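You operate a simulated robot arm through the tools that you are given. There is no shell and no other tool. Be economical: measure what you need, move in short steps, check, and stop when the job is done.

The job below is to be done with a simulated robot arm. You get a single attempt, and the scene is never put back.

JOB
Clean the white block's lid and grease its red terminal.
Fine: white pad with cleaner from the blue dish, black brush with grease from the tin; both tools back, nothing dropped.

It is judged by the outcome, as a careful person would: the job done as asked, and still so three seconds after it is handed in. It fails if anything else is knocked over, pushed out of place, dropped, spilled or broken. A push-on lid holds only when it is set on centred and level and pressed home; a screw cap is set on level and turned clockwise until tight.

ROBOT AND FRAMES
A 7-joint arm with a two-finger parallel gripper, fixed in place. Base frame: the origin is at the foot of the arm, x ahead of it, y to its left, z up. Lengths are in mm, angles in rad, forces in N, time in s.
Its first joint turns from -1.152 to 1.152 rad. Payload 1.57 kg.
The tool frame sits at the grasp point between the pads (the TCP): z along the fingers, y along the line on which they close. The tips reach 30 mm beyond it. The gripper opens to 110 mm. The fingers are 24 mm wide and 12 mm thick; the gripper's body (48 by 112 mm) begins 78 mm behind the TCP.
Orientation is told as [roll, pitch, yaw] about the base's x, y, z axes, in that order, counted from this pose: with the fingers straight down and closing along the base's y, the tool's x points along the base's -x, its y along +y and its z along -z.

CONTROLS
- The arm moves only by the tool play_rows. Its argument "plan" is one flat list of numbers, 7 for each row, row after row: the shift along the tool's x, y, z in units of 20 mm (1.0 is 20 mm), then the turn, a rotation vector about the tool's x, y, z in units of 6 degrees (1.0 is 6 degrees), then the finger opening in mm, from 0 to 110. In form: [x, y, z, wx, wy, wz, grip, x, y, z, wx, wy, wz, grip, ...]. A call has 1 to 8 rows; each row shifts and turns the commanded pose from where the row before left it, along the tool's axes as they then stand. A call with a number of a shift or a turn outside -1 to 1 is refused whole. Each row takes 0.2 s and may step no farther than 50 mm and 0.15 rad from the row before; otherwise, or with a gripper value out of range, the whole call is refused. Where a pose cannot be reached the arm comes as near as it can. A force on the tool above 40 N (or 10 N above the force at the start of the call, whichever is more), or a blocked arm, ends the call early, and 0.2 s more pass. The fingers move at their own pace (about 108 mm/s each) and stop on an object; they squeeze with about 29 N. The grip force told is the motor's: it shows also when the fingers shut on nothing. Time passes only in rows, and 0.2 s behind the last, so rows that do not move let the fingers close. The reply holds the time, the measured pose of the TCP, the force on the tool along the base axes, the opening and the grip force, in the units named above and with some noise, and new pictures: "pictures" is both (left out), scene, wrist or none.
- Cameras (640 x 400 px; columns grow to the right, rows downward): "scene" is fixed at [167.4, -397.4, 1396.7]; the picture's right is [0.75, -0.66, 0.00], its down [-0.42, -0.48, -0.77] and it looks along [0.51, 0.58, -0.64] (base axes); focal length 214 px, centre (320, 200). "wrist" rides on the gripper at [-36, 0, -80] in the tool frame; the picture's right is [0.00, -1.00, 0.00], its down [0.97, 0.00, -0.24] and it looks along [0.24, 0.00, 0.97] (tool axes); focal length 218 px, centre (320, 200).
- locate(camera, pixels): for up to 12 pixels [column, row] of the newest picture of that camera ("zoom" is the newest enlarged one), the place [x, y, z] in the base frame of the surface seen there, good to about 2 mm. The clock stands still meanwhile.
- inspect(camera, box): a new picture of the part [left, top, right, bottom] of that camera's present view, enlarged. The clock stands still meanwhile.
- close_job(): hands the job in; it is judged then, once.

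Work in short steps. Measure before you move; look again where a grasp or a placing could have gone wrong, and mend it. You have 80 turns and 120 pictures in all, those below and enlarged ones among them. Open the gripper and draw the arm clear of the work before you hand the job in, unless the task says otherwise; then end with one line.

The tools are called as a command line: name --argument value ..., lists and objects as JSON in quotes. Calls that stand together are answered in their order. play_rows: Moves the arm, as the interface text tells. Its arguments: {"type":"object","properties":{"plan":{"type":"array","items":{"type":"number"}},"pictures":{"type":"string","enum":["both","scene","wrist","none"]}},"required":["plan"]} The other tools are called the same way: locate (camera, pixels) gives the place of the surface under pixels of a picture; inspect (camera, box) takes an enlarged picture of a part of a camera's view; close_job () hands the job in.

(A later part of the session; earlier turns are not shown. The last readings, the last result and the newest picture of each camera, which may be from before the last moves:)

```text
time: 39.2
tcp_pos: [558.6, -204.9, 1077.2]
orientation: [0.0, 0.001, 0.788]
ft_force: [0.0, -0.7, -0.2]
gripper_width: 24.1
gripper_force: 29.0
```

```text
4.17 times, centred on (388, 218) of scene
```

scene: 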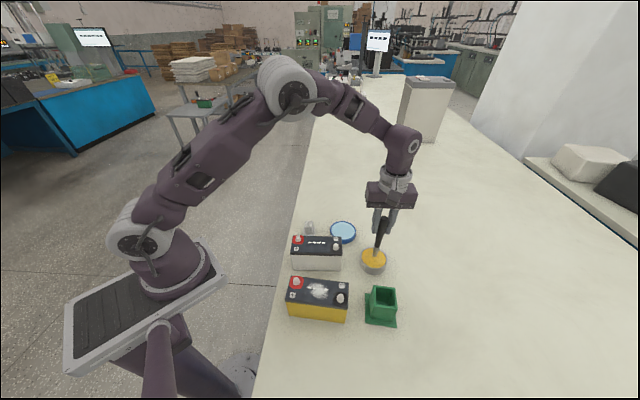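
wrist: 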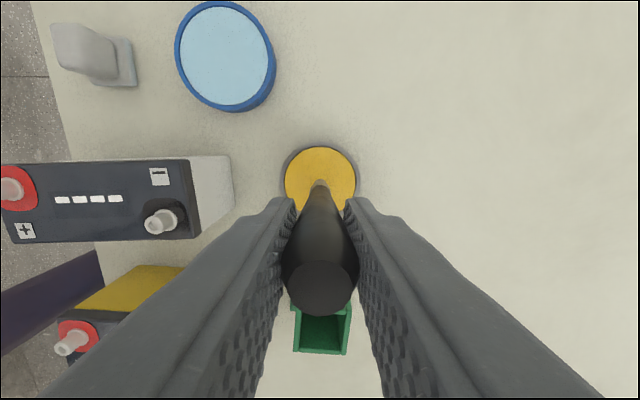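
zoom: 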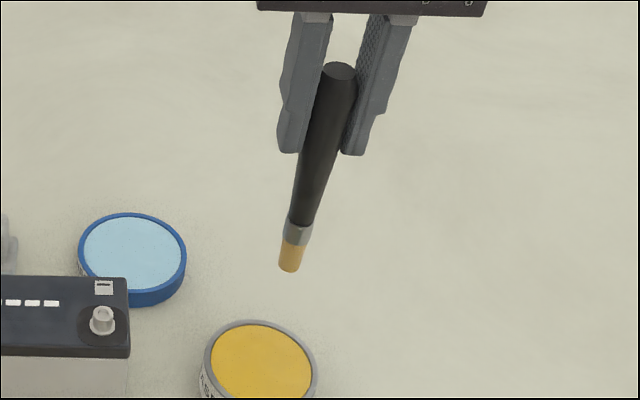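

The bristles are now yellow, so the brush carries grease. I measure the brush tip in this view, then the red post precisely.

locate --camera "zoom" --pixels '[[288, 267], [290, 258], [295, 235]]'

inspect --camera "scene" --box '[282, 225, 314, 245]'

locate --camera "zoom" --pixels '[[310, 210], [320, 200], [320, 220], [290, 205], [350, 205], [320, 190], [320, 250], [320, 270], [200, 210], [420, 210], [320, 180], [320, 300]]'

```text
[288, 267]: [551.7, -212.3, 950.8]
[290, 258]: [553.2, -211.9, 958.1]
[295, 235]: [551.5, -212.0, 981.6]
```

```text
16.00 times, centred on (298, 235) of scene
```

zoom: 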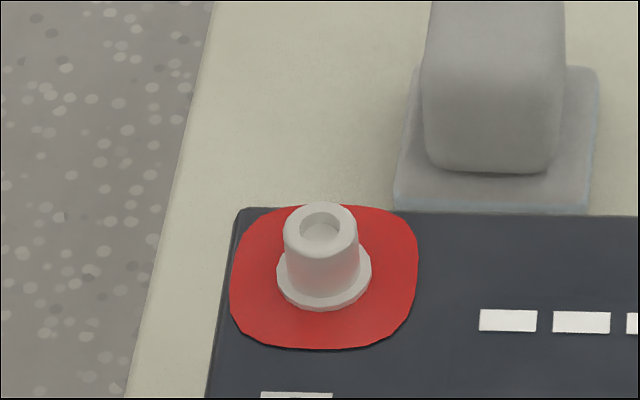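

```text
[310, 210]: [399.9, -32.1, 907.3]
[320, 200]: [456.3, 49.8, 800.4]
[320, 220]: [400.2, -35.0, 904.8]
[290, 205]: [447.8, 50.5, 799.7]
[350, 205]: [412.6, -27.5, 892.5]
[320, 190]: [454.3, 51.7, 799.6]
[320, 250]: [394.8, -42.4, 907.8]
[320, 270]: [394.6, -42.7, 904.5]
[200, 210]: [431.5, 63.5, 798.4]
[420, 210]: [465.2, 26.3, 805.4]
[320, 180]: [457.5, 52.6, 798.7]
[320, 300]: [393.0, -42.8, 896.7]
```

The red post's top centre is ≈(397.8,-36.7,908), and the tip will touch at TCP z≈1040. I carry the brush along the block to above it.

play_rows --plan '[0, 0.97, 0, 0, 0, 0, 5, 0, 0.97, 0, 0, 0, 0, 5, 0, 0.97, 0, 0, 0, 0, 5, 0, 0.97, 0, 0, 0, 0, 5, 0, 0.97, 0, 0, 0, 0, 5, 0, 0.97, 0, 0, 0, 0, 5, 0, 0.97, 0, 0, 0, 0, 5, -0.2, 0.97, 0, 0, 0, 0, 5]' --pictures "none"

play_rows --plan '[0, 0.97, 0, 0, 0, 0, 5, 0, 0.97, 0, 0, 0, 0, 5, 0, 0.97, 0, 0, 0, 0, 5, 0, 0.97, 0, 0, 0, 0, 5, 0, 0, 0.6, 0, 0, 0, 5, 0, 0, 0.6, 0, 0, 0, 5]' --pictures "both"

inspect --camera "scene" --box '[274, 205, 338, 245]'

inspect --camera "wrist" --box '[272, 140, 368, 200]'

```text
time: 41.0
tcp_pos: [453.3, -92.7, 1076.9]
orientation: [0.001, 0.0, 0.788]
ft_force: [-0.5, 0.1, 0.4]
gripper_width: 24.1
gripper_force: 29.3
```

```text
time: 42.4
tcp_pos: [396.8, -38.0, 1053.0]
orientation: [0.0, 0.001, 0.788]
ft_force: [0.3, 0.5, 0.2]
gripper_width: 24.2
gripper_force: 29.2
```

scene: 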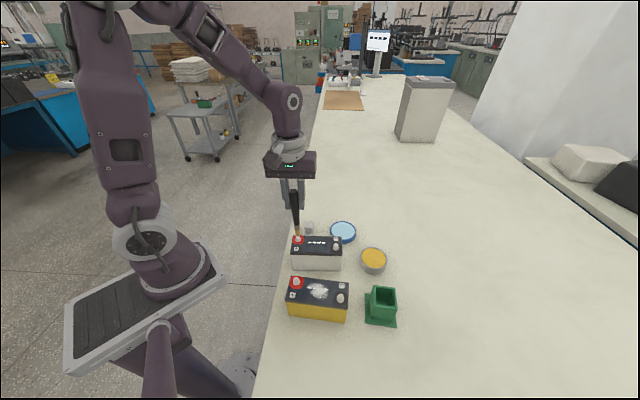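
wrist: 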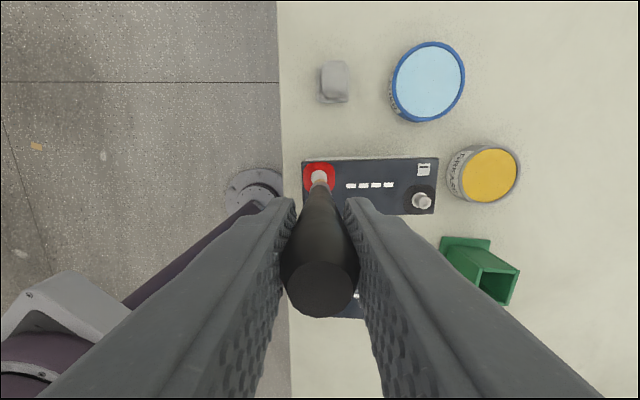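

```text
10.00 times, centred on (306, 225) of scene
```

zoom: 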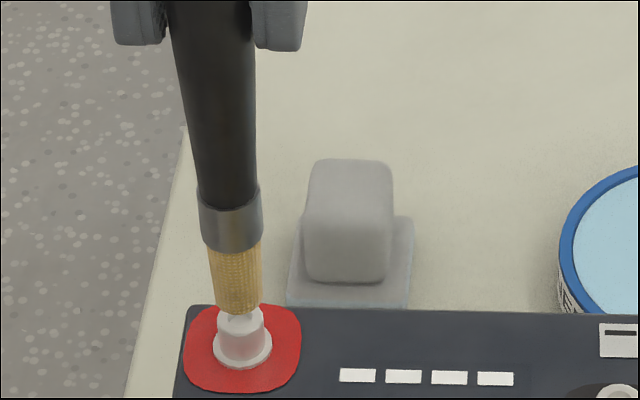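

```text
6.67 times, centred on (320, 170) of wrist
```

zoom: 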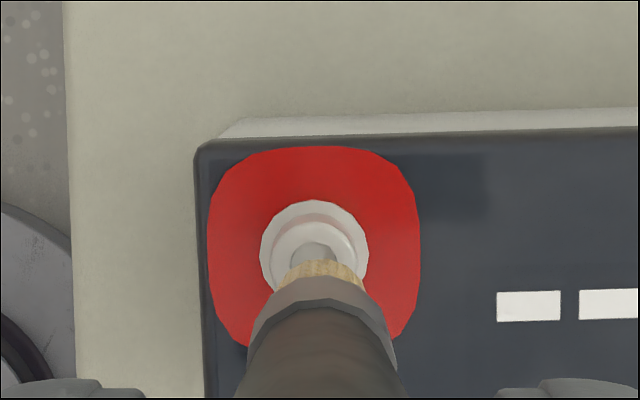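

The brush sits right over the red post. I lower gently onto it.

play_rows --plan '[0, 0, 0.35, 0, 0, 0, 5, 0, 0, 0.15, 0, 0, 0, 5, 0, 0, 0.1, 0, 0, 0, 5]' --pictures "none"

inspect --camera "scene" --box '[274, 205, 338, 245]'

```text
time: 43.2
tcp_pos: [396.5, -36.8, 1039.8]
orientation: [-0.001, -0.001, 0.787]
ft_force: [0.6, 1.6, -0.2]
gripper_width: 24.0
gripper_force: 28.2
```

```text
10.00 times, centred on (306, 225) of scene
```

zoom: 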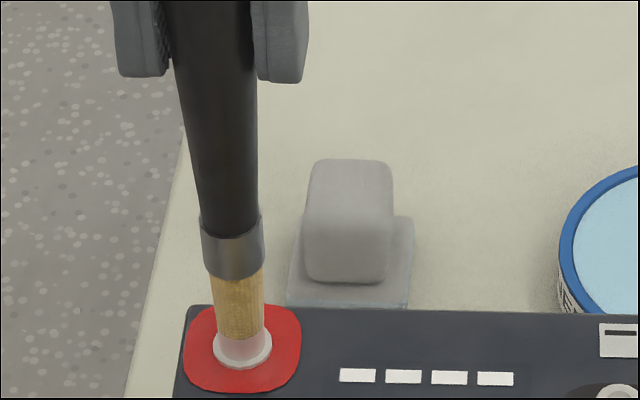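

locate --camera "zoom" --pixels '[[240, 332], [240, 320], [240, 345], [240, 364], [225, 332], [256, 332]]'

play_rows --plan '[0, 0, 0.08, 0, 0, 0, 5, 0, 0, 0.05, 0, 0, 0, 5]' --pictures "none"

```text
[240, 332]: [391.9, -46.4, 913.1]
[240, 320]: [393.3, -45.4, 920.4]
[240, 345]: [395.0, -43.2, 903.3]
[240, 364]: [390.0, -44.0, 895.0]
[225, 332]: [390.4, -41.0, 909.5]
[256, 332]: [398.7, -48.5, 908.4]
```

```text
time: 43.8
tcp_pos: [397.6, -38.2, 1039.4]
orientation: [-0.004, -0.001, 0.788]
ft_force: [0.5, -0.8, 20.7]
gripper_width: 23.9
gripper_force: 29.0
```

Contact on the post (21 N). I work the grease in with small ±4 mm strokes, then lift.

play_rows --plan '[0.2, 0, -0.02, 0, 0, 0, 5, -0.4, 0, 0, 0, 0, 0, 5, 0.2, 0.2, 0, 0, 0, 0, 5, 0, -0.4, 0, 0, 0, 0, 5, 0, 0.2, 0, 0, 0, 0, 5, 0, 0, 0, 0, 0, 0, 5]' --pictures "none"

play_rows --plan '[0, 0, -0.2, 0, 0, 0, 5, 0, 0, -0.8, 0, 0, 0, 5, 0, 0, -1, 0, 0, 0, 5, 0, -0.9, 0, 0, 0, 0, 5, 0, -0.9, 0, 0, 0, 0, 5, 0, -0.9, 0, 0, 0, 0, 5]' --pictures "wrist"

inspect --camera "scene" --box '[282, 225, 346, 265]'

```text
time: 45.2
tcp_pos: [397.0, -38.2, 1038.6]
orientation: [-0.001, 0.001, 0.788]
ft_force: [-0.6, 0.1, -0.1]
gripper_width: 24.0
gripper_force: 29.1
```

```text
time: 46.6
tcp_pos: [434.6, -76.2, 1077.7]
orientation: [0.0, 0.0, 0.787]
ft_force: [-0.2, 0.5, -0.4]
gripper_width: 23.9
gripper_force: 29.0
```

wrist: 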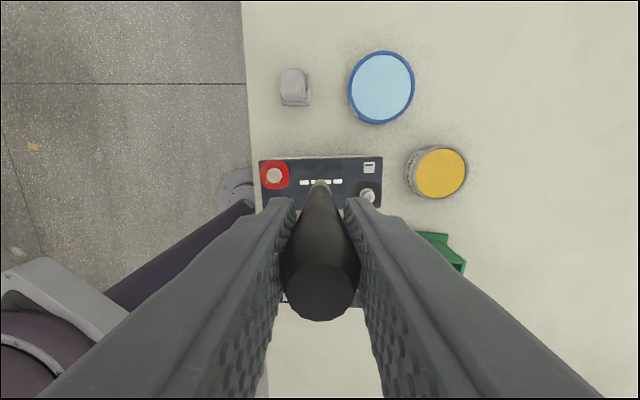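

```text
10.00 times, centred on (314, 245) of scene
```

zoom: 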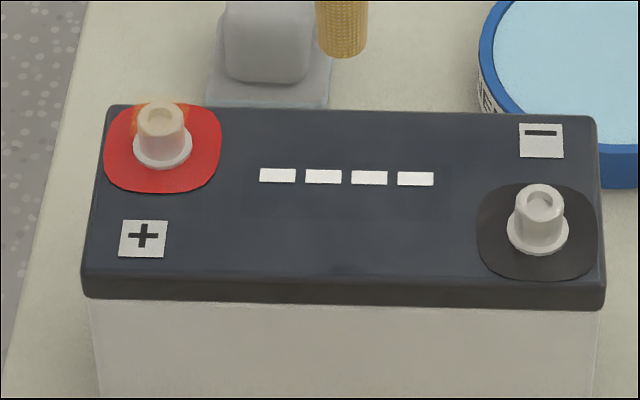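

A thin film of grease shows on the post. I look closer to judge how full it is.

inspect --camera "scene" --box '[290, 230, 310, 246]'

inspect --camera "wrist" --box '[255, 155, 303, 195]'

```text
16.00 times, centred on (300, 238) of scene
```

zoom: 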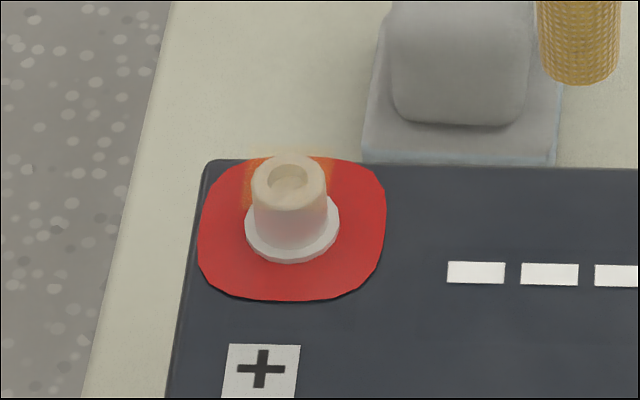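

```text
10.00 times, centred on (279, 175) of wrist
```

zoom: 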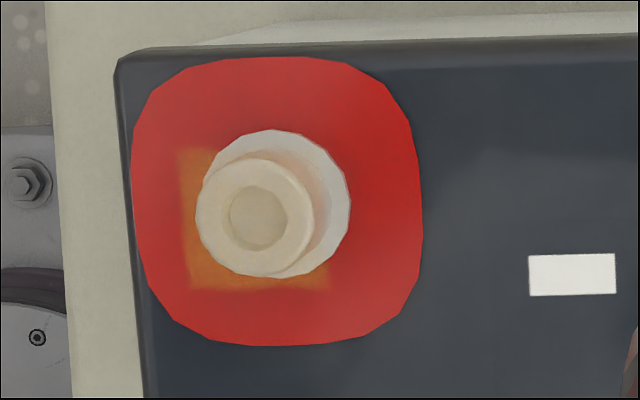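

The film is still faint, so I return to the post and brush more with steady contact.

play_rows --plan '[0, 0.9, 0, 0, 0, 0, 5, 0, 0.9, 0, 0, 0, 0, 5, 0, 0.9, 0, 0, 0, 0, 5, 0, 0, 0.8, 0, 0, 0, 5, 0, 0, 0.8, 0, 0, 0, 5, 0, 0, 0.3, 0, 0, 0, 5, 0, 0, 0.05, 0, 0, 0, 5]' --pictures "none"

play_rows --plan '[0, 0, 0.05, 0, 0, 0, 5, 0, 0, 0.05, 0, 0, 0, 5]' --pictures "none"

```text
time: 48.2
tcp_pos: [397.0, -36.7, 1039.6]
orientation: [0.0, 0.0, 0.788]
ft_force: [-0.6, -0.4, 0.9]
gripper_width: 24.2
gripper_force: 29.6
```

```text
time: 48.8
tcp_pos: [397.2, -38.0, 1036.6]
orientation: [-0.001, 0.0, 0.787]
ft_force: [-0.1, -0.6, 0.1]
gripper_width: 24.2
gripper_force: 28.8
```

inspect --camera "scene" --box '[274, 205, 338, 245]'

play_rows --plan '[0, 0, 0.05, 0, 0, 0, 5]' --pictures "none"

```text
10.00 times, centred on (306, 225) of scene
```

zoom: 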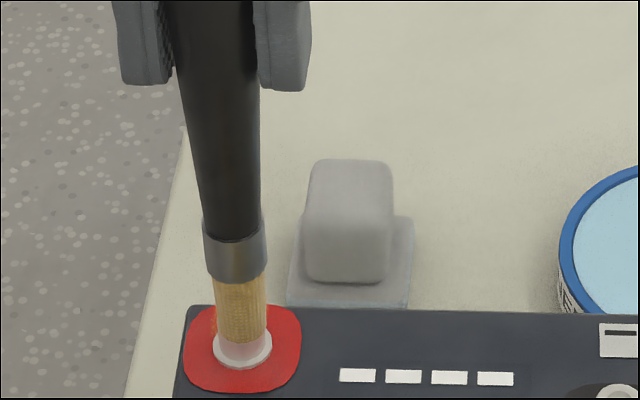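

```text
time: 49.2
tcp_pos: [397.5, -38.4, 1036.9]
orientation: [-0.002, -0.002, 0.787]
ft_force: [0.4, 0.8, 14.9]
gripper_width: 23.9
gripper_force: 29.0
```

Contact at 15 N. I brush back and forth with it held.

play_rows --plan '[0.2, 0, 0, 0, 0, 0, 5, -0.2, 0, 0, 0, 0, 0, 5, -0.2, 0, 0, 0, 0, 0, 5, 0.2, 0.2, 0, 0, 0, 0, 5, 0, -0.2, 0, 0, 0, 0, 5, 0, -0.2, 0, 0, 0, 0, 5, 0, 0.2, 0, 0, 0, 0, 5, 0, 0, 0, 0, 0, 0, 5]' --pictures "none"

inspect --camera "scene" --box '[274, 205, 338, 245]'

```text
time: 51.0
tcp_pos: [397.7, -38.2, 1036.5]
orientation: [-0.001, 0.001, 0.787]
ft_force: [0.4, -0.2, -0.6]
gripper_width: 23.8
gripper_force: 28.8
```

```text
10.00 times, centred on (306, 225) of scene
```

zoom: 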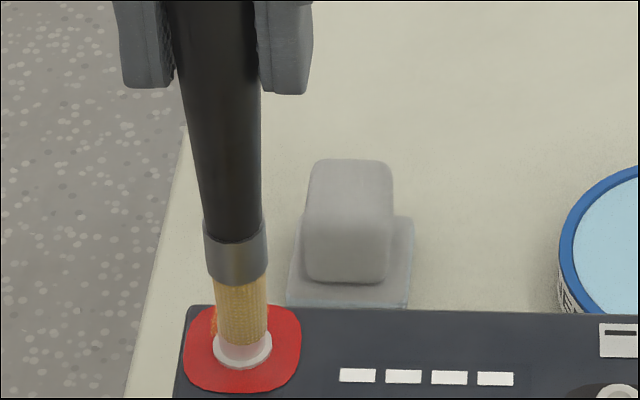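

The brush slides up a little in the grip under pressure and loses contact. I brush again while feeding down 0.6 mm per row.

play_rows --plan '[0.15, 0.1, 0.05, 0, 0, 0, 5, -0.15, 0, 0.03, 0, 0, 0, 5, -0.15, -0.1, 0.03, 0, 0, 0, 5, 0.15, 0.15, 0.02, 0, 0, 0, 5, 0, -0.15, 0.02, 0, 0, 0, 5, 0, -0.15, 0.02, 0, 0, 0, 5, 0, 0.15, 0.02, 0, 0, 0, 5]' --pictures "none"

play_rows --plan '[0, 0, -0.2, 0, 0, 0, 5, 0, 0, -0.8, 0, 0, 0, 5, 0, 0, -1, 0, 0, 0, 5, 0, -0.9, 0, 0, 0, 0, 5, 0, -0.9, 0, 0, 0, 0, 5, 0, -0.9, 0, 0, 0, 0, 5]' --pictures "wrist"

inspect --camera "scene" --box '[282, 225, 330, 255]'

inspect --camera "wrist" --box '[255, 155, 303, 195]'

```text
time: 52.6
tcp_pos: [398.1, -37.4, 1033.3]
orientation: [0.001, -0.002, 0.787]
ft_force: [1.1, 0.0, 18.9]
gripper_width: 24.2
gripper_force: 29.3
```

```text
time: 54.0
tcp_pos: [435.7, -76.4, 1071.5]
orientation: [0.0, 0.0, 0.787]
ft_force: [-1.1, 0.4, -0.2]
gripper_width: 24.2
gripper_force: 28.5
```

wrist: 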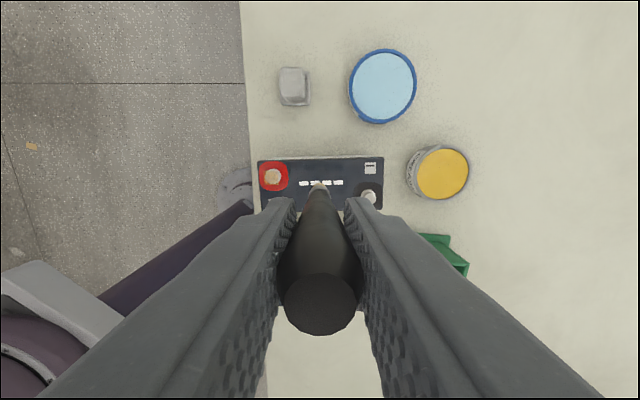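

```text
13.33 times, centred on (306, 240) of scene
```

zoom: 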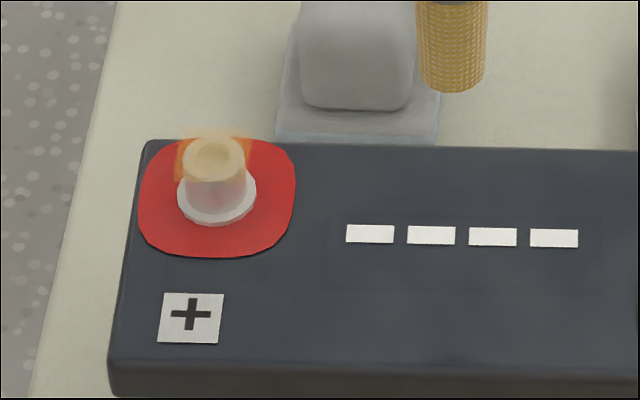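

```text
10.00 times, centred on (279, 175) of wrist
```

zoom: 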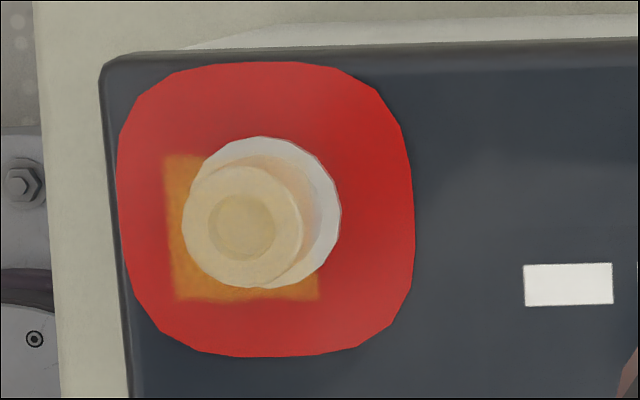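

The grease layer is building up but still partly transparent. I go back for more strokes.

play_rows --plan '[0, 0.9, 0, 0, 0, 0, 5, 0, 0.9, 0, 0, 0, 0, 5, 0, 0.9, 0, 0, 0, 0, 5, 0, 0, 0.8, 0, 0, 0, 5, 0, 0, 0.8, 0, 0, 0, 5, 0, 0, 0.3, 0, 0, 0, 5, 0, 0, 0.05, 0, 0, 0, 5]' --pictures "none"

play_rows --plan '[0.2, 0.1, 0.03, 0, 0, 0, 5, -0.4, 0, 0.03, 0, 0, 0, 5, 0.4, 0, 0.02, 0, 0, 0, 5, -0.2, 0.1, 0.02, 0, 0, 0, 5, 0, -0.4, 0.02, 0, 0, 0, 5, 0, 0.4, 0.02, 0, 0, 0, 5, 0, -0.2, 0.02, 0, 0, 0, 5, 0, 0, 0.02, 0, 0, 0, 5]' --pictures "none"

```text
time: 55.6
tcp_pos: [397.6, -37.2, 1034.4]
orientation: [0.0, -0.001, 0.787]
ft_force: [0.0, 0.3, -0.5]
gripper_width: 24.1
gripper_force: 28.8
```

```text
time: 57.4
tcp_pos: [397.1, -37.7, 1030.6]
orientation: [-0.001, 0.001, 0.788]
ft_force: [-1.6, -1.5, 14.6]
gripper_width: 23.9
gripper_force: 28.8
```

Contact is held at 15 N. One more set of strokes with slow feed.

play_rows --plan '[0.2, 0, 0.01, 0, 0, 0, 5, -0.4, 0, 0.01, 0, 0, 0, 5, 0.4, 0, 0.02, 0, 0, 0, 5, -0.2, 0.2, 0.01, 0, 0, 0, 5, 0, -0.4, 0.02, 0, 0, 0, 5, 0, 0.4, 0.01, 0, 0, 0, 5, 0, -0.2, 0.02, 0, 0, 0, 5, 0, 0, 0.01, 0, 0, 0, 5]' --pictures "none"

inspect --camera "scene" --box '[274, 205, 338, 245]'

```text
time: 59.2
tcp_pos: [396.3, -38.0, 1028.9]
orientation: [0.001, 0.0, 0.788]
ft_force: [-1.9, -0.8, 5.8]
gripper_width: 23.9
gripper_force: 28.7
```

```text
10.00 times, centred on (306, 225) of scene
```

zoom: 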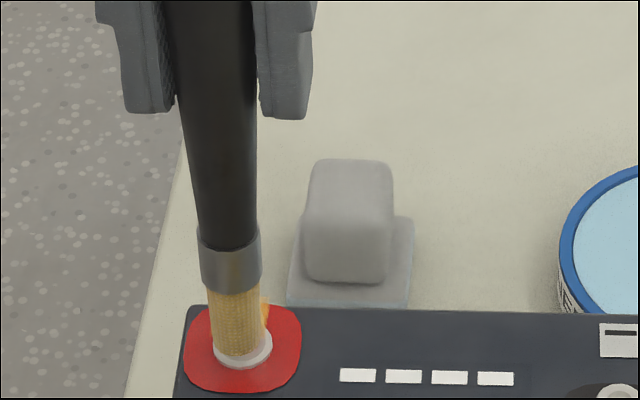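

The bristles appear to have slipped partly down the front of the post. I lift and look.

play_rows --plan '[0, 0, -0.2, 0, 0, 0, 5, 0, 0, -0.8, 0, 0, 0, 5, 0, 0, -1, 0, 0, 0, 5, 0, -0.9, 0, 0, 0, 0, 5, 0, -0.9, 0, 0, 0, 0, 5, 0, -0.9, 0, 0, 0, 0, 5]' --pictures "both"

inspect --camera "scene" --box '[282, 225, 330, 255]'

inspect --camera "wrist" --box '[250, 150, 346, 210]'

```text
time: 60.6
tcp_pos: [436.2, -76.5, 1068.4]
orientation: [0.0, 0.0, 0.787]
ft_force: [0.0, 0.3, -0.5]
gripper_width: 24.0
gripper_force: 28.7
```

scene: 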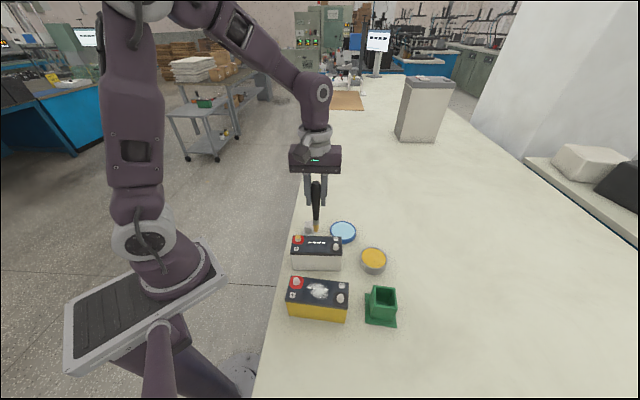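
wrist: 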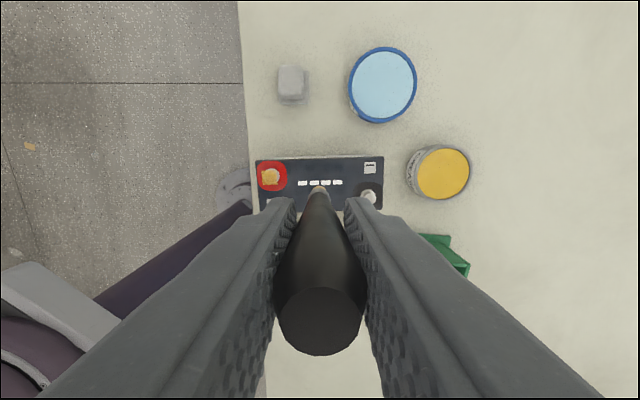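

```text
13.33 times, centred on (306, 240) of scene
```

zoom: 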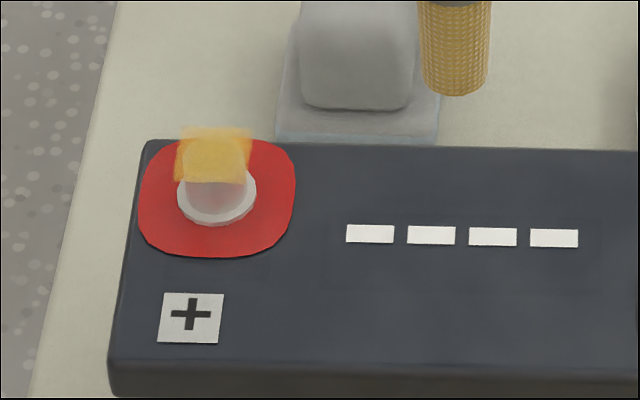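

```text
6.67 times, centred on (298, 180) of wrist
```

zoom: 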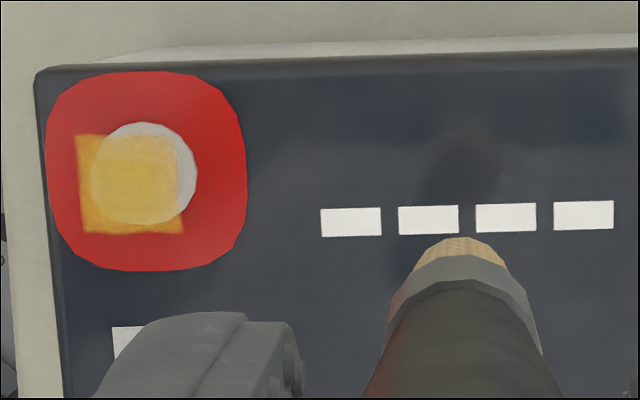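

The post is now mostly coated. I do one more round, with slightly wider strokes, to finish the coat.

play_rows --plan '[0, 0.9, 0, 0, 0, 0, 5, 0, 0.9, 0, 0, 0, 0, 5, 0, 0.9, 0, 0, 0, 0, 5, 0, 0, 0.8, 0, 0, 0, 5, 0, 0, 0.8, 0, 0, 0, 5, 0, 0, 0.3, 0, 0, 0, 5, 0, 0, 0.07, 0, 0, 0, 5]' --pictures "none"

play_rows --plan '[-0.2, 0.2, 0.02, 0, 0, 0, 5, 0, -0.4, 0.02, 0, 0, 0, 5, 0.2, 0, 0.02, 0, 0, 0, 5, 0, 0.4, 0.01, 0, 0, 0, 5, 0.2, 0, 0.01, 0, 0, 0, 5, 0, -0.4, 0.01, 0, 0, 0, 5, -0.2, 0.2, 0.01, 0, 0, 0, 5, 0, 0, 0.01, 0, 0, 0, 5]' --pictures "none"

play_rows --plan '[0, 0, -0.2, 0, 0, 0, 5, 0, 0, -0.8, 0, 0, 0, 5, 0, 0, -1, 0, 0, 0, 5, 0, -0.9, 0, 0, 0, 0, 5, 0, -0.9, 0, 0, 0, 0, 5, 0, -0.9, 0, 0, 0, 0, 5]' --pictures "wrist"

inspect --camera "scene" --box '[282, 225, 330, 255]'

inspect --camera "wrist" --box '[250, 150, 346, 210]'

```text
time: 62.2
tcp_pos: [397.9, -37.2, 1028.8]
orientation: [-0.001, 0.001, 0.788]
ft_force: [-0.1, -0.9, -0.5]
gripper_width: 24.0
gripper_force: 29.2
```

```text
time: 64.0
tcp_pos: [397.5, -37.3, 1027.7]
orientation: [-0.001, 0.0, 0.786]
ft_force: [-0.9, 0.0, 1.7]
gripper_width: 24.2
gripper_force: 29.2
```

```text
time: 65.4
tcp_pos: [436.2, -77.2, 1065.3]
orientation: [0.0, 0.001, 0.787]
ft_force: [-0.1, 0.8, -0.2]
gripper_width: 24.1
gripper_force: 29.3
```

wrist: 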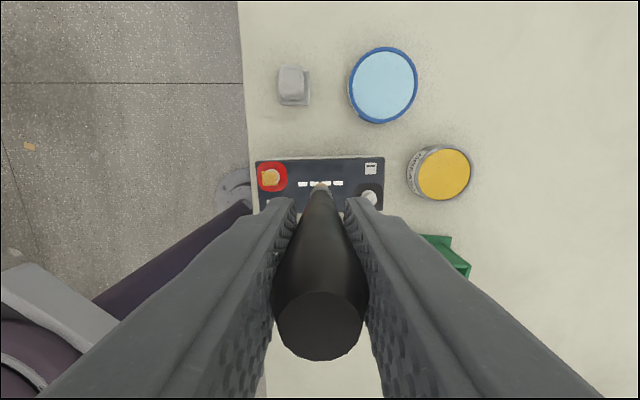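

```text
13.33 times, centred on (306, 240) of scene
```

zoom: 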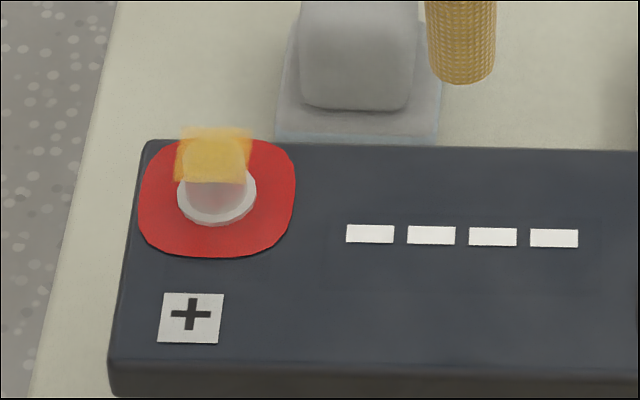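

```text
6.67 times, centred on (298, 180) of wrist
```

zoom: 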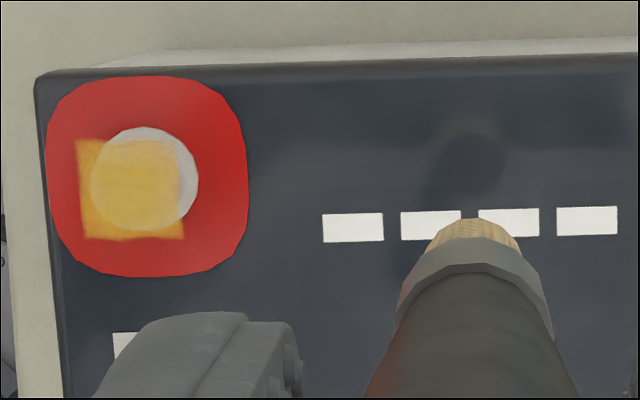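

No visible change, but contact was light that round. I reload grease at the tin and do one firm pass to be sure.

play_rows --plan '[0.2, -0.99, 0, 0, 0, 0, 5, 0, -0.99, 0, 0, 0, 0, 5, 0, -0.99, 0, 0, 0, 0, 5, 0, -0.99, 0, 0, 0, 0, 5, 0, -0.99, 0, 0, 0, 0, 5, 0, -0.99, 0, 0, 0, 0, 5, 0, -0.99, 0, 0, 0, 0, 5, 0, -0.99, 0, 0, 0, 0, 5]' --pictures "none"

play_rows --plan '[0, -0.97, 0, 0, 0, 0, 5, 0, 0, 1, 0, 0, 0, 5, 0, 0, 1, 0, 0, 0, 5, 0, 0, 1, 0, 0, 0, 5, 0, 0, 1, 0, 0, 0, 5, 0, 0, 1, 0, 0, 0, 5]' --pictures "none"

inspect --camera "scene" --box '[340, 210, 420, 280]'

```text
time: 67.2
tcp_pos: [544.7, -190.5, 1067.4]
orientation: [0.001, 0.001, 0.787]
ft_force: [0.0, 0.3, 0.2]
gripper_width: 23.9
gripper_force: 28.4
```

```text
time: 68.6
tcp_pos: [559.5, -203.4, 966.7]
orientation: [-0.002, -0.001, 0.788]
ft_force: [-0.4, 0.8, -0.9]
gripper_width: 24.0
gripper_force: 29.4
```

```text
5.71 times, centred on (380, 245) of scene
```

zoom: 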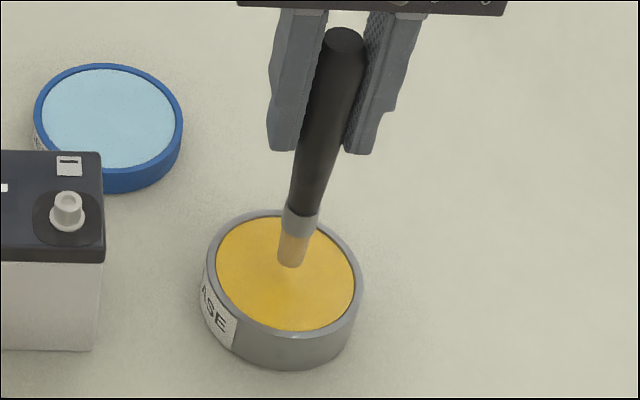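

play_rows --plan '[0, 0, 0.4, 0, 0, 0, 5, 0, 0, 0.1, 0, 0, 0, 5, 0, 0, 0.07, 0, 0, 0, 5]' --pictures "none"

```text
time: 69.4
tcp_pos: [559.2, -204.2, 955.7]
orientation: [0.002, 0.0, 0.787]
ft_force: [1.1, 0.0, 0.4]
gripper_width: 24.2
gripper_force: 29.3
```

No contact yet at 955.7; I continue in 1 mm steps.

play_rows --plan '[0, 0, 0.05, 0, 0, 0, 5, 0, 0, 0.05, 0, 0, 0, 5]' --pictures "none"

```text
time: 70.0
tcp_pos: [558.8, -204.6, 952.8]
orientation: [0.0, 0.0, 0.787]
ft_force: [0.0, 0.0, 0.0]
gripper_width: 24.0
gripper_force: 28.9
```

play_rows --plan '[0, 0, 0.05, 0, 0, 0, 5, 0, 0, 0.05, 0, 0, 0, 5]' --pictures "none"

inspect --camera "scene" --box '[340, 210, 420, 280]'

```text
time: 70.6
tcp_pos: [559.1, -204.5, 952.6]
orientation: [-0.002, -0.001, 0.788]
ft_force: [-0.3, -0.1, 11.8]
gripper_width: 24.0
gripper_force: 28.6
```

```text
5.71 times, centred on (380, 245) of scene
```

zoom: 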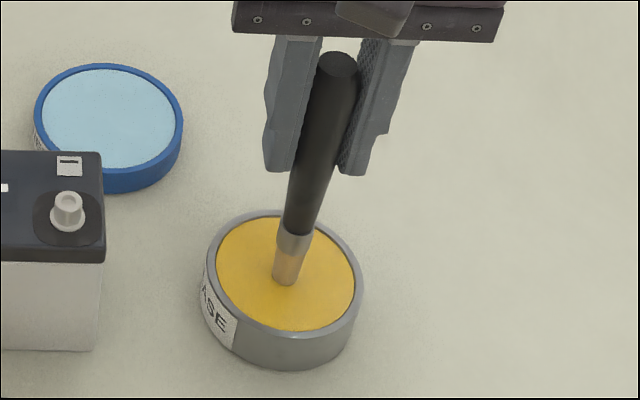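

The brush is touching the grease at 12 N. I lift and return to the red post.

play_rows --plan '[0, 0, -0.2, 0, 0, 0, 5, 0, 0, -0.7, 0, 0, 0, 5, 0, 0, -1, 0, 0, 0, 5, 0, 0, -1, 0, 0, 0, 5, 0, 0, -1, 0, 0, 0, 5, 0, 0, -1, 0, 0, 0, 5, 0, 0, -0.5, 0, 0, 0, 5]' --pictures "none"

play_rows --plan '[0, 0.97, 0, 0, 0, 0, 5, 0, 0.97, 0, 0, 0, 0, 5, 0, 0.97, 0, 0, 0, 0, 5, 0, 0.97, 0, 0, 0, 0, 5, 0, 0.97, 0, 0, 0, 0, 5, 0, 0.97, 0, 0, 0, 0, 5, 0, 0.97, 0, 0, 0, 0, 5, -0.2, 0.97, 0, 0, 0, 0, 5]' --pictures "none"

play_rows --plan '[0, 0.97, 0, 0, 0, 0, 5, 0, 0.97, 0, 0, 0, 0, 5, 0, 0.97, 0, 0, 0, 0, 5, 0, 0.97, 0, 0, 0, 0, 5, 0, 0, 0.6, 0, 0, 0, 5, 0, 0, 0.5, 0, 0, 0, 5]' --pictures "none"

inspect --camera "scene" --box '[274, 205, 338, 245]'

```text
time: 72.2
tcp_pos: [557.8, -204.8, 1058.1]
orientation: [-0.001, -0.001, 0.786]
ft_force: [0.2, 0.6, 0.2]
gripper_width: 24.2
gripper_force: 29.1
```

```text
time: 74.0
tcp_pos: [451.3, -92.2, 1059.6]
orientation: [0.0, 0.0, 0.788]
ft_force: [0.3, 0.2, 0.2]
gripper_width: 24.1
gripper_force: 28.8
```

```text
time: 75.4
tcp_pos: [397.6, -37.0, 1037.2]
orientation: [-0.001, 0.0, 0.788]
ft_force: [-0.1, 0.2, 0.1]
gripper_width: 24.1
gripper_force: 28.1
```

```text
10.00 times, centred on (306, 225) of scene
```

zoom: 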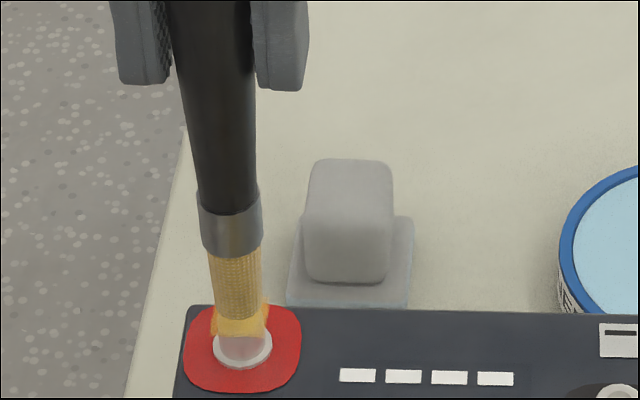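

Aligned, with the tip a few mm above the post. I lower to contact.

play_rows --plan '[0, 0, 0.3, 0, 0, 0, 5, 0, 0, 0.1, 0, 0, 0, 5, 0, 0, 0.06, 0, 0, 0, 5]' --pictures "none"

```text
time: 76.2
tcp_pos: [397.2, -37.6, 1027.8]
orientation: [0.0, 0.0, 0.787]
ft_force: [-0.5, -0.2, -1.0]
gripper_width: 23.8
gripper_force: 28.7
```

play_rows --plan '[0, 0, 0.06, 0, 0, 0, 5, 0.15, 0, 0.05, 0, 0, 0, 5, -0.3, 0, 0.03, 0, 0, 0, 5, 0.15, 0.15, 0.02, 0, 0, 0, 5, 0, -0.3, 0.02, 0, 0, 0, 5, 0, 0.15, 0.02, 0, 0, 0, 5]' --pictures "none"

play_rows --plan '[0.15, 0, 0.02, 0, 0, 0, 5, -0.3, 0, 0.02, 0, 0, 0, 5, 0.15, 0.15, 0.02, 0, 0, 0, 5, 0, -0.3, 0.02, 0, 0, 0, 5, 0, 0.15, 0.02, 0, 0, 0, 5]' --pictures "none"

play_rows --plan '[0, 0, -0.2, 0, 0, 0, 5, 0, 0, -0.8, 0, 0, 0, 5, 0, 0, -1, 0, 0, 0, 5, 0, -0.9, 0, 0, 0, 0, 5, 0, -0.9, 0, 0, 0, 0, 5, 0, -0.9, 0, 0, 0, 0, 5]' --pictures "wrist"

inspect --camera "scene" --box '[282, 225, 330, 255]'

inspect --camera "wrist" --box '[250, 150, 346, 210]'

```text
time: 77.6
tcp_pos: [395.2, -37.3, 1022.7]
orientation: [0.0, 0.001, 0.787]
ft_force: [2.7, 2.0, 9.5]
gripper_width: 23.8
gripper_force: 28.6
```

```text
time: 78.8
tcp_pos: [397.1, -36.3, 1021.0]
orientation: [0.001, 0.002, 0.786]
ft_force: [0.3, 0.5, 14.1]
gripper_width: 24.4
gripper_force: 28.5
```

```text
time: 80.2
tcp_pos: [434.0, -76.8, 1060.5]
orientation: [-0.001, 0.0, 0.788]
ft_force: [0.1, 0.6, -1.0]
gripper_width: 24.5
gripper_force: 29.4
```

wrist: 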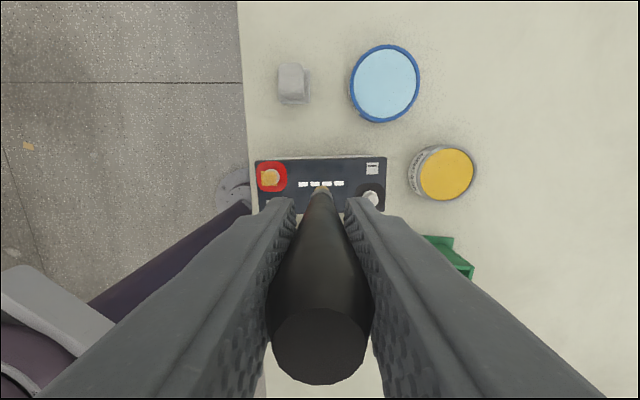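

```text
13.33 times, centred on (306, 240) of scene
```

zoom: 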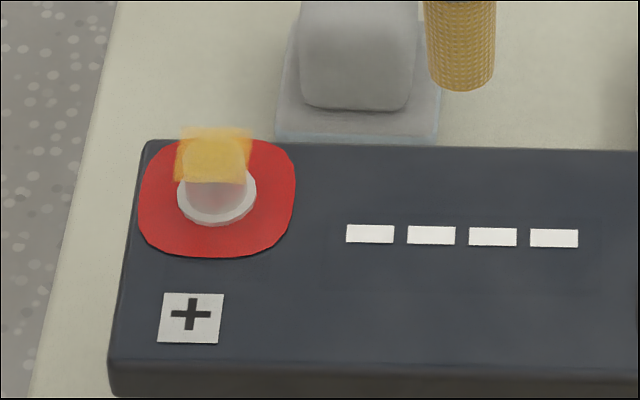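

```text
6.67 times, centred on (298, 180) of wrist
```

zoom: 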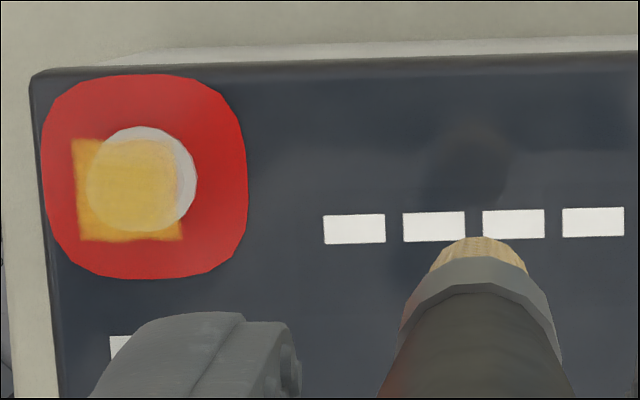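

Even with a fresh load the coat did not change, so the terminal is fully greased. I now carry the brush back above its holder.

play_rows --plan '[0.73, -0.9, -0.2, 0, 0, 0, 5, 0.73, -0.9, 0, 0, 0, 0, 5, 0.73, -0.9, 0, 0, 0, 0, 5, 0.73, -0.9, 0, 0, 0, 0, 5, 0.73, -0.9, 0, 0, 0, 0, 5, 0.73, -0.9, 0, 0, 0, 0, 5, 0.73, -0.9, 0, 0, 0, 0, 5, 0.73, -0.9, 0, 0, 0, 0, 5]' --pictures "none"

play_rows --plan '[0.73, -0.9, 0, 0, 0, 0, 5, 0.73, -0.9, 0, 0, 0, 0, 5, 0, 0, 0, 0, 0, 0, 5]' --pictures "both"

inspect --camera "scene" --box '[350, 210, 446, 330]'

```text
time: 82.0
tcp_pos: [454.3, -260.6, 1067.7]
orientation: [-0.002, 0.002, 0.789]
ft_force: [-0.5, -0.5, -0.6]
gripper_width: 24.7
gripper_force: 29.1
```

```text
time: 82.8
tcp_pos: [459.2, -304.6, 1066.6]
orientation: [-0.001, 0.0, 0.786]
ft_force: [0.0, -0.5, 0.4]
gripper_width: 24.3
gripper_force: 28.7
```

scene: 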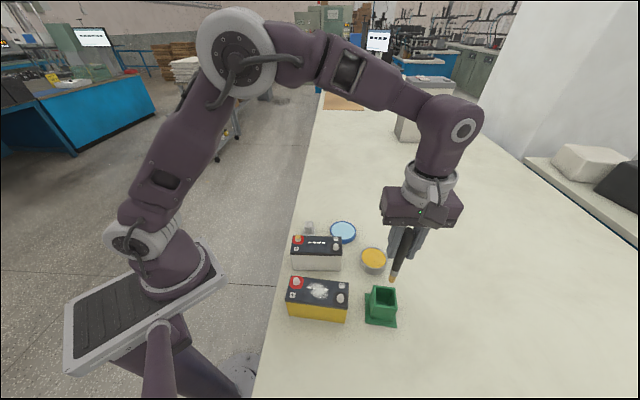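
wrist: 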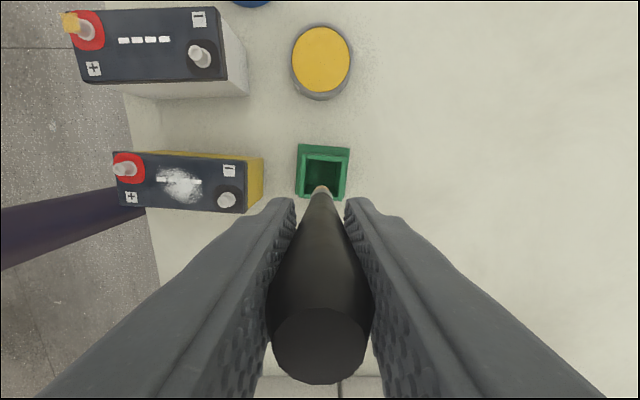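

```text
3.33 times, centred on (398, 270) of scene
```

zoom: 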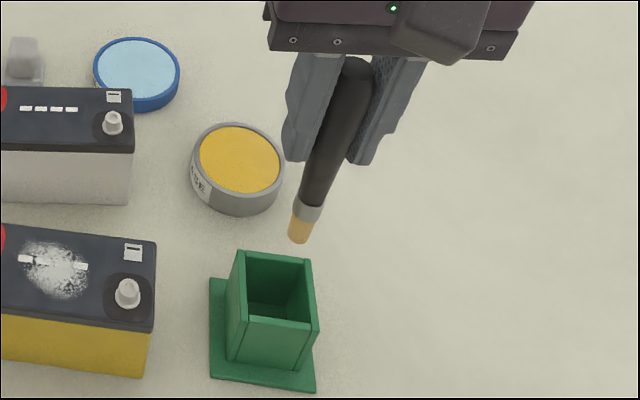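

I check the tip against the holder mouth before inserting.

locate --camera "zoom" --pixels '[[298, 238], [299, 230], [308, 209], [300, 258], [240, 255], [314, 325], [228, 312]]'

play_rows --plan '[0.16, -0.13, 1, 0, 0, 0, 5, 0, 0, 1, 0, 0, 0, 5, 0, 0, 1, 0, 0, 0, 5]' --pictures "none"

inspect --camera "scene" --box '[350, 240, 430, 340]'

inspect --camera "wrist" --box '[272, 130, 368, 200]'

```text
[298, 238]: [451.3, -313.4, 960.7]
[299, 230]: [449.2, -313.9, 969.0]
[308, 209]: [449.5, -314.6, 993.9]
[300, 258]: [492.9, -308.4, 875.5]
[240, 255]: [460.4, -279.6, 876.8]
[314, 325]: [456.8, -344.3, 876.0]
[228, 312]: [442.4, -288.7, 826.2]
```

```text
time: 83.6
tcp_pos: [459.8, -307.7, 1005.3]
orientation: [0.001, -0.001, 0.788]
ft_force: [0.0, 0.1, -0.4]
gripper_width: 24.6
gripper_force: 29.1
```

```text
4.00 times, centred on (390, 290) of scene
```

zoom: 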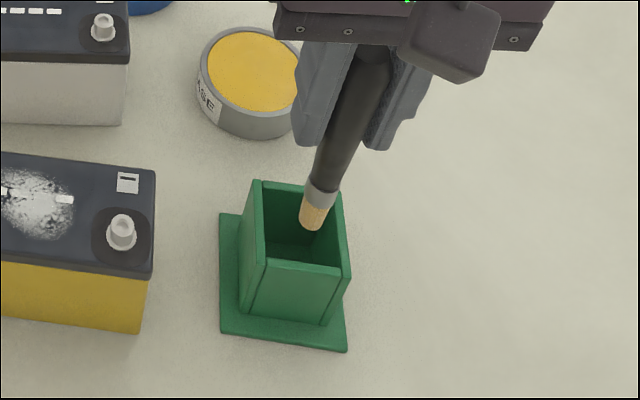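

```text
5.71 times, centred on (320, 165) of wrist
```

zoom: 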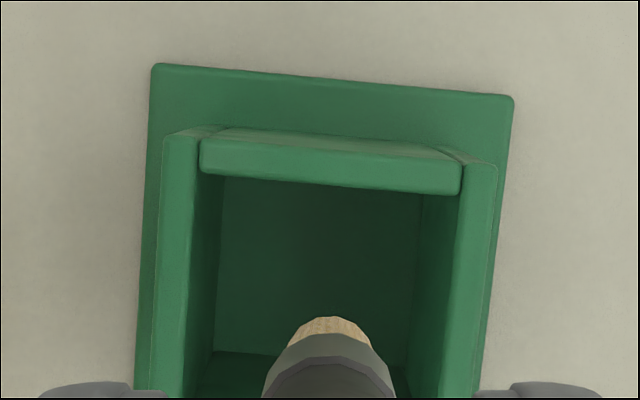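

The tip is centred over the mouth and about to enter. I lower it into the holder.

play_rows --plan '[0, 0, 0.8, 0, 0, 0, 5, 0, 0, 1, 0, 0, 0, 5, 0, 0, 1, 0, 0, 0, 5, 0, 0, 0.7, 0, 0, 0, 5]' --pictures "scene"

inspect --camera "scene" --box '[350, 240, 430, 340]'

```text
time: 84.6
tcp_pos: [458.4, -309.3, 935.9]
orientation: [0.001, 0.0, 0.789]
ft_force: [-0.2, -0.3, -0.7]
gripper_width: 24.9
gripper_force: 29.2
```

scene: 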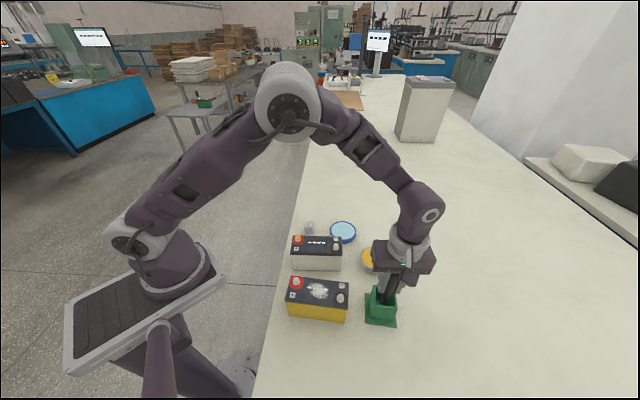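

```text
4.00 times, centred on (390, 290) of scene
```

zoom: 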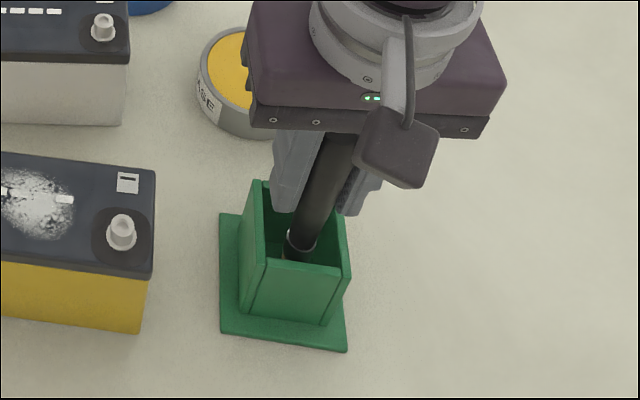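

The brush is inside with no contact. I continue slowly until it rests on the floor.

play_rows --plan '[0, 0, 0.4, 0, 0, 0, 5, 0, 0, 0.15, 0, 0, 0, 5, 0, 0, 0.1, 0, 0, 0, 5]' --pictures "none"

```text
time: 85.4
tcp_pos: [458.5, -309.0, 922.6]
orientation: [-0.003, 0.0, 0.787]
ft_force: [-0.1, 0.0, -0.6]
gripper_width: 24.6
gripper_force: 28.8
```

play_rows --plan '[0, 0, 0.06, 0, 0, 0, 5, 0, 0, 0.05, 0, 0, 0, 5]' --pictures "none"

```text
time: 86.0
tcp_pos: [457.9, -309.6, 921.2]
orientation: [0.0, -0.001, 0.787]
ft_force: [-0.3, -0.1, -0.1]
gripper_width: 24.5
gripper_force: 28.7
```

play_rows --plan '[0, 0, 0.06, 0, 0, 0, 5, 0, 0, 0.05, 0, 0, 0, 5]' --pictures "none"

```text
time: 86.6
tcp_pos: [459.2, -309.3, 919.6]
orientation: [-0.002, 0.0, 0.788]
ft_force: [-0.3, 1.3, 9.0]
gripper_width: 24.7
gripper_force: 29.5
```

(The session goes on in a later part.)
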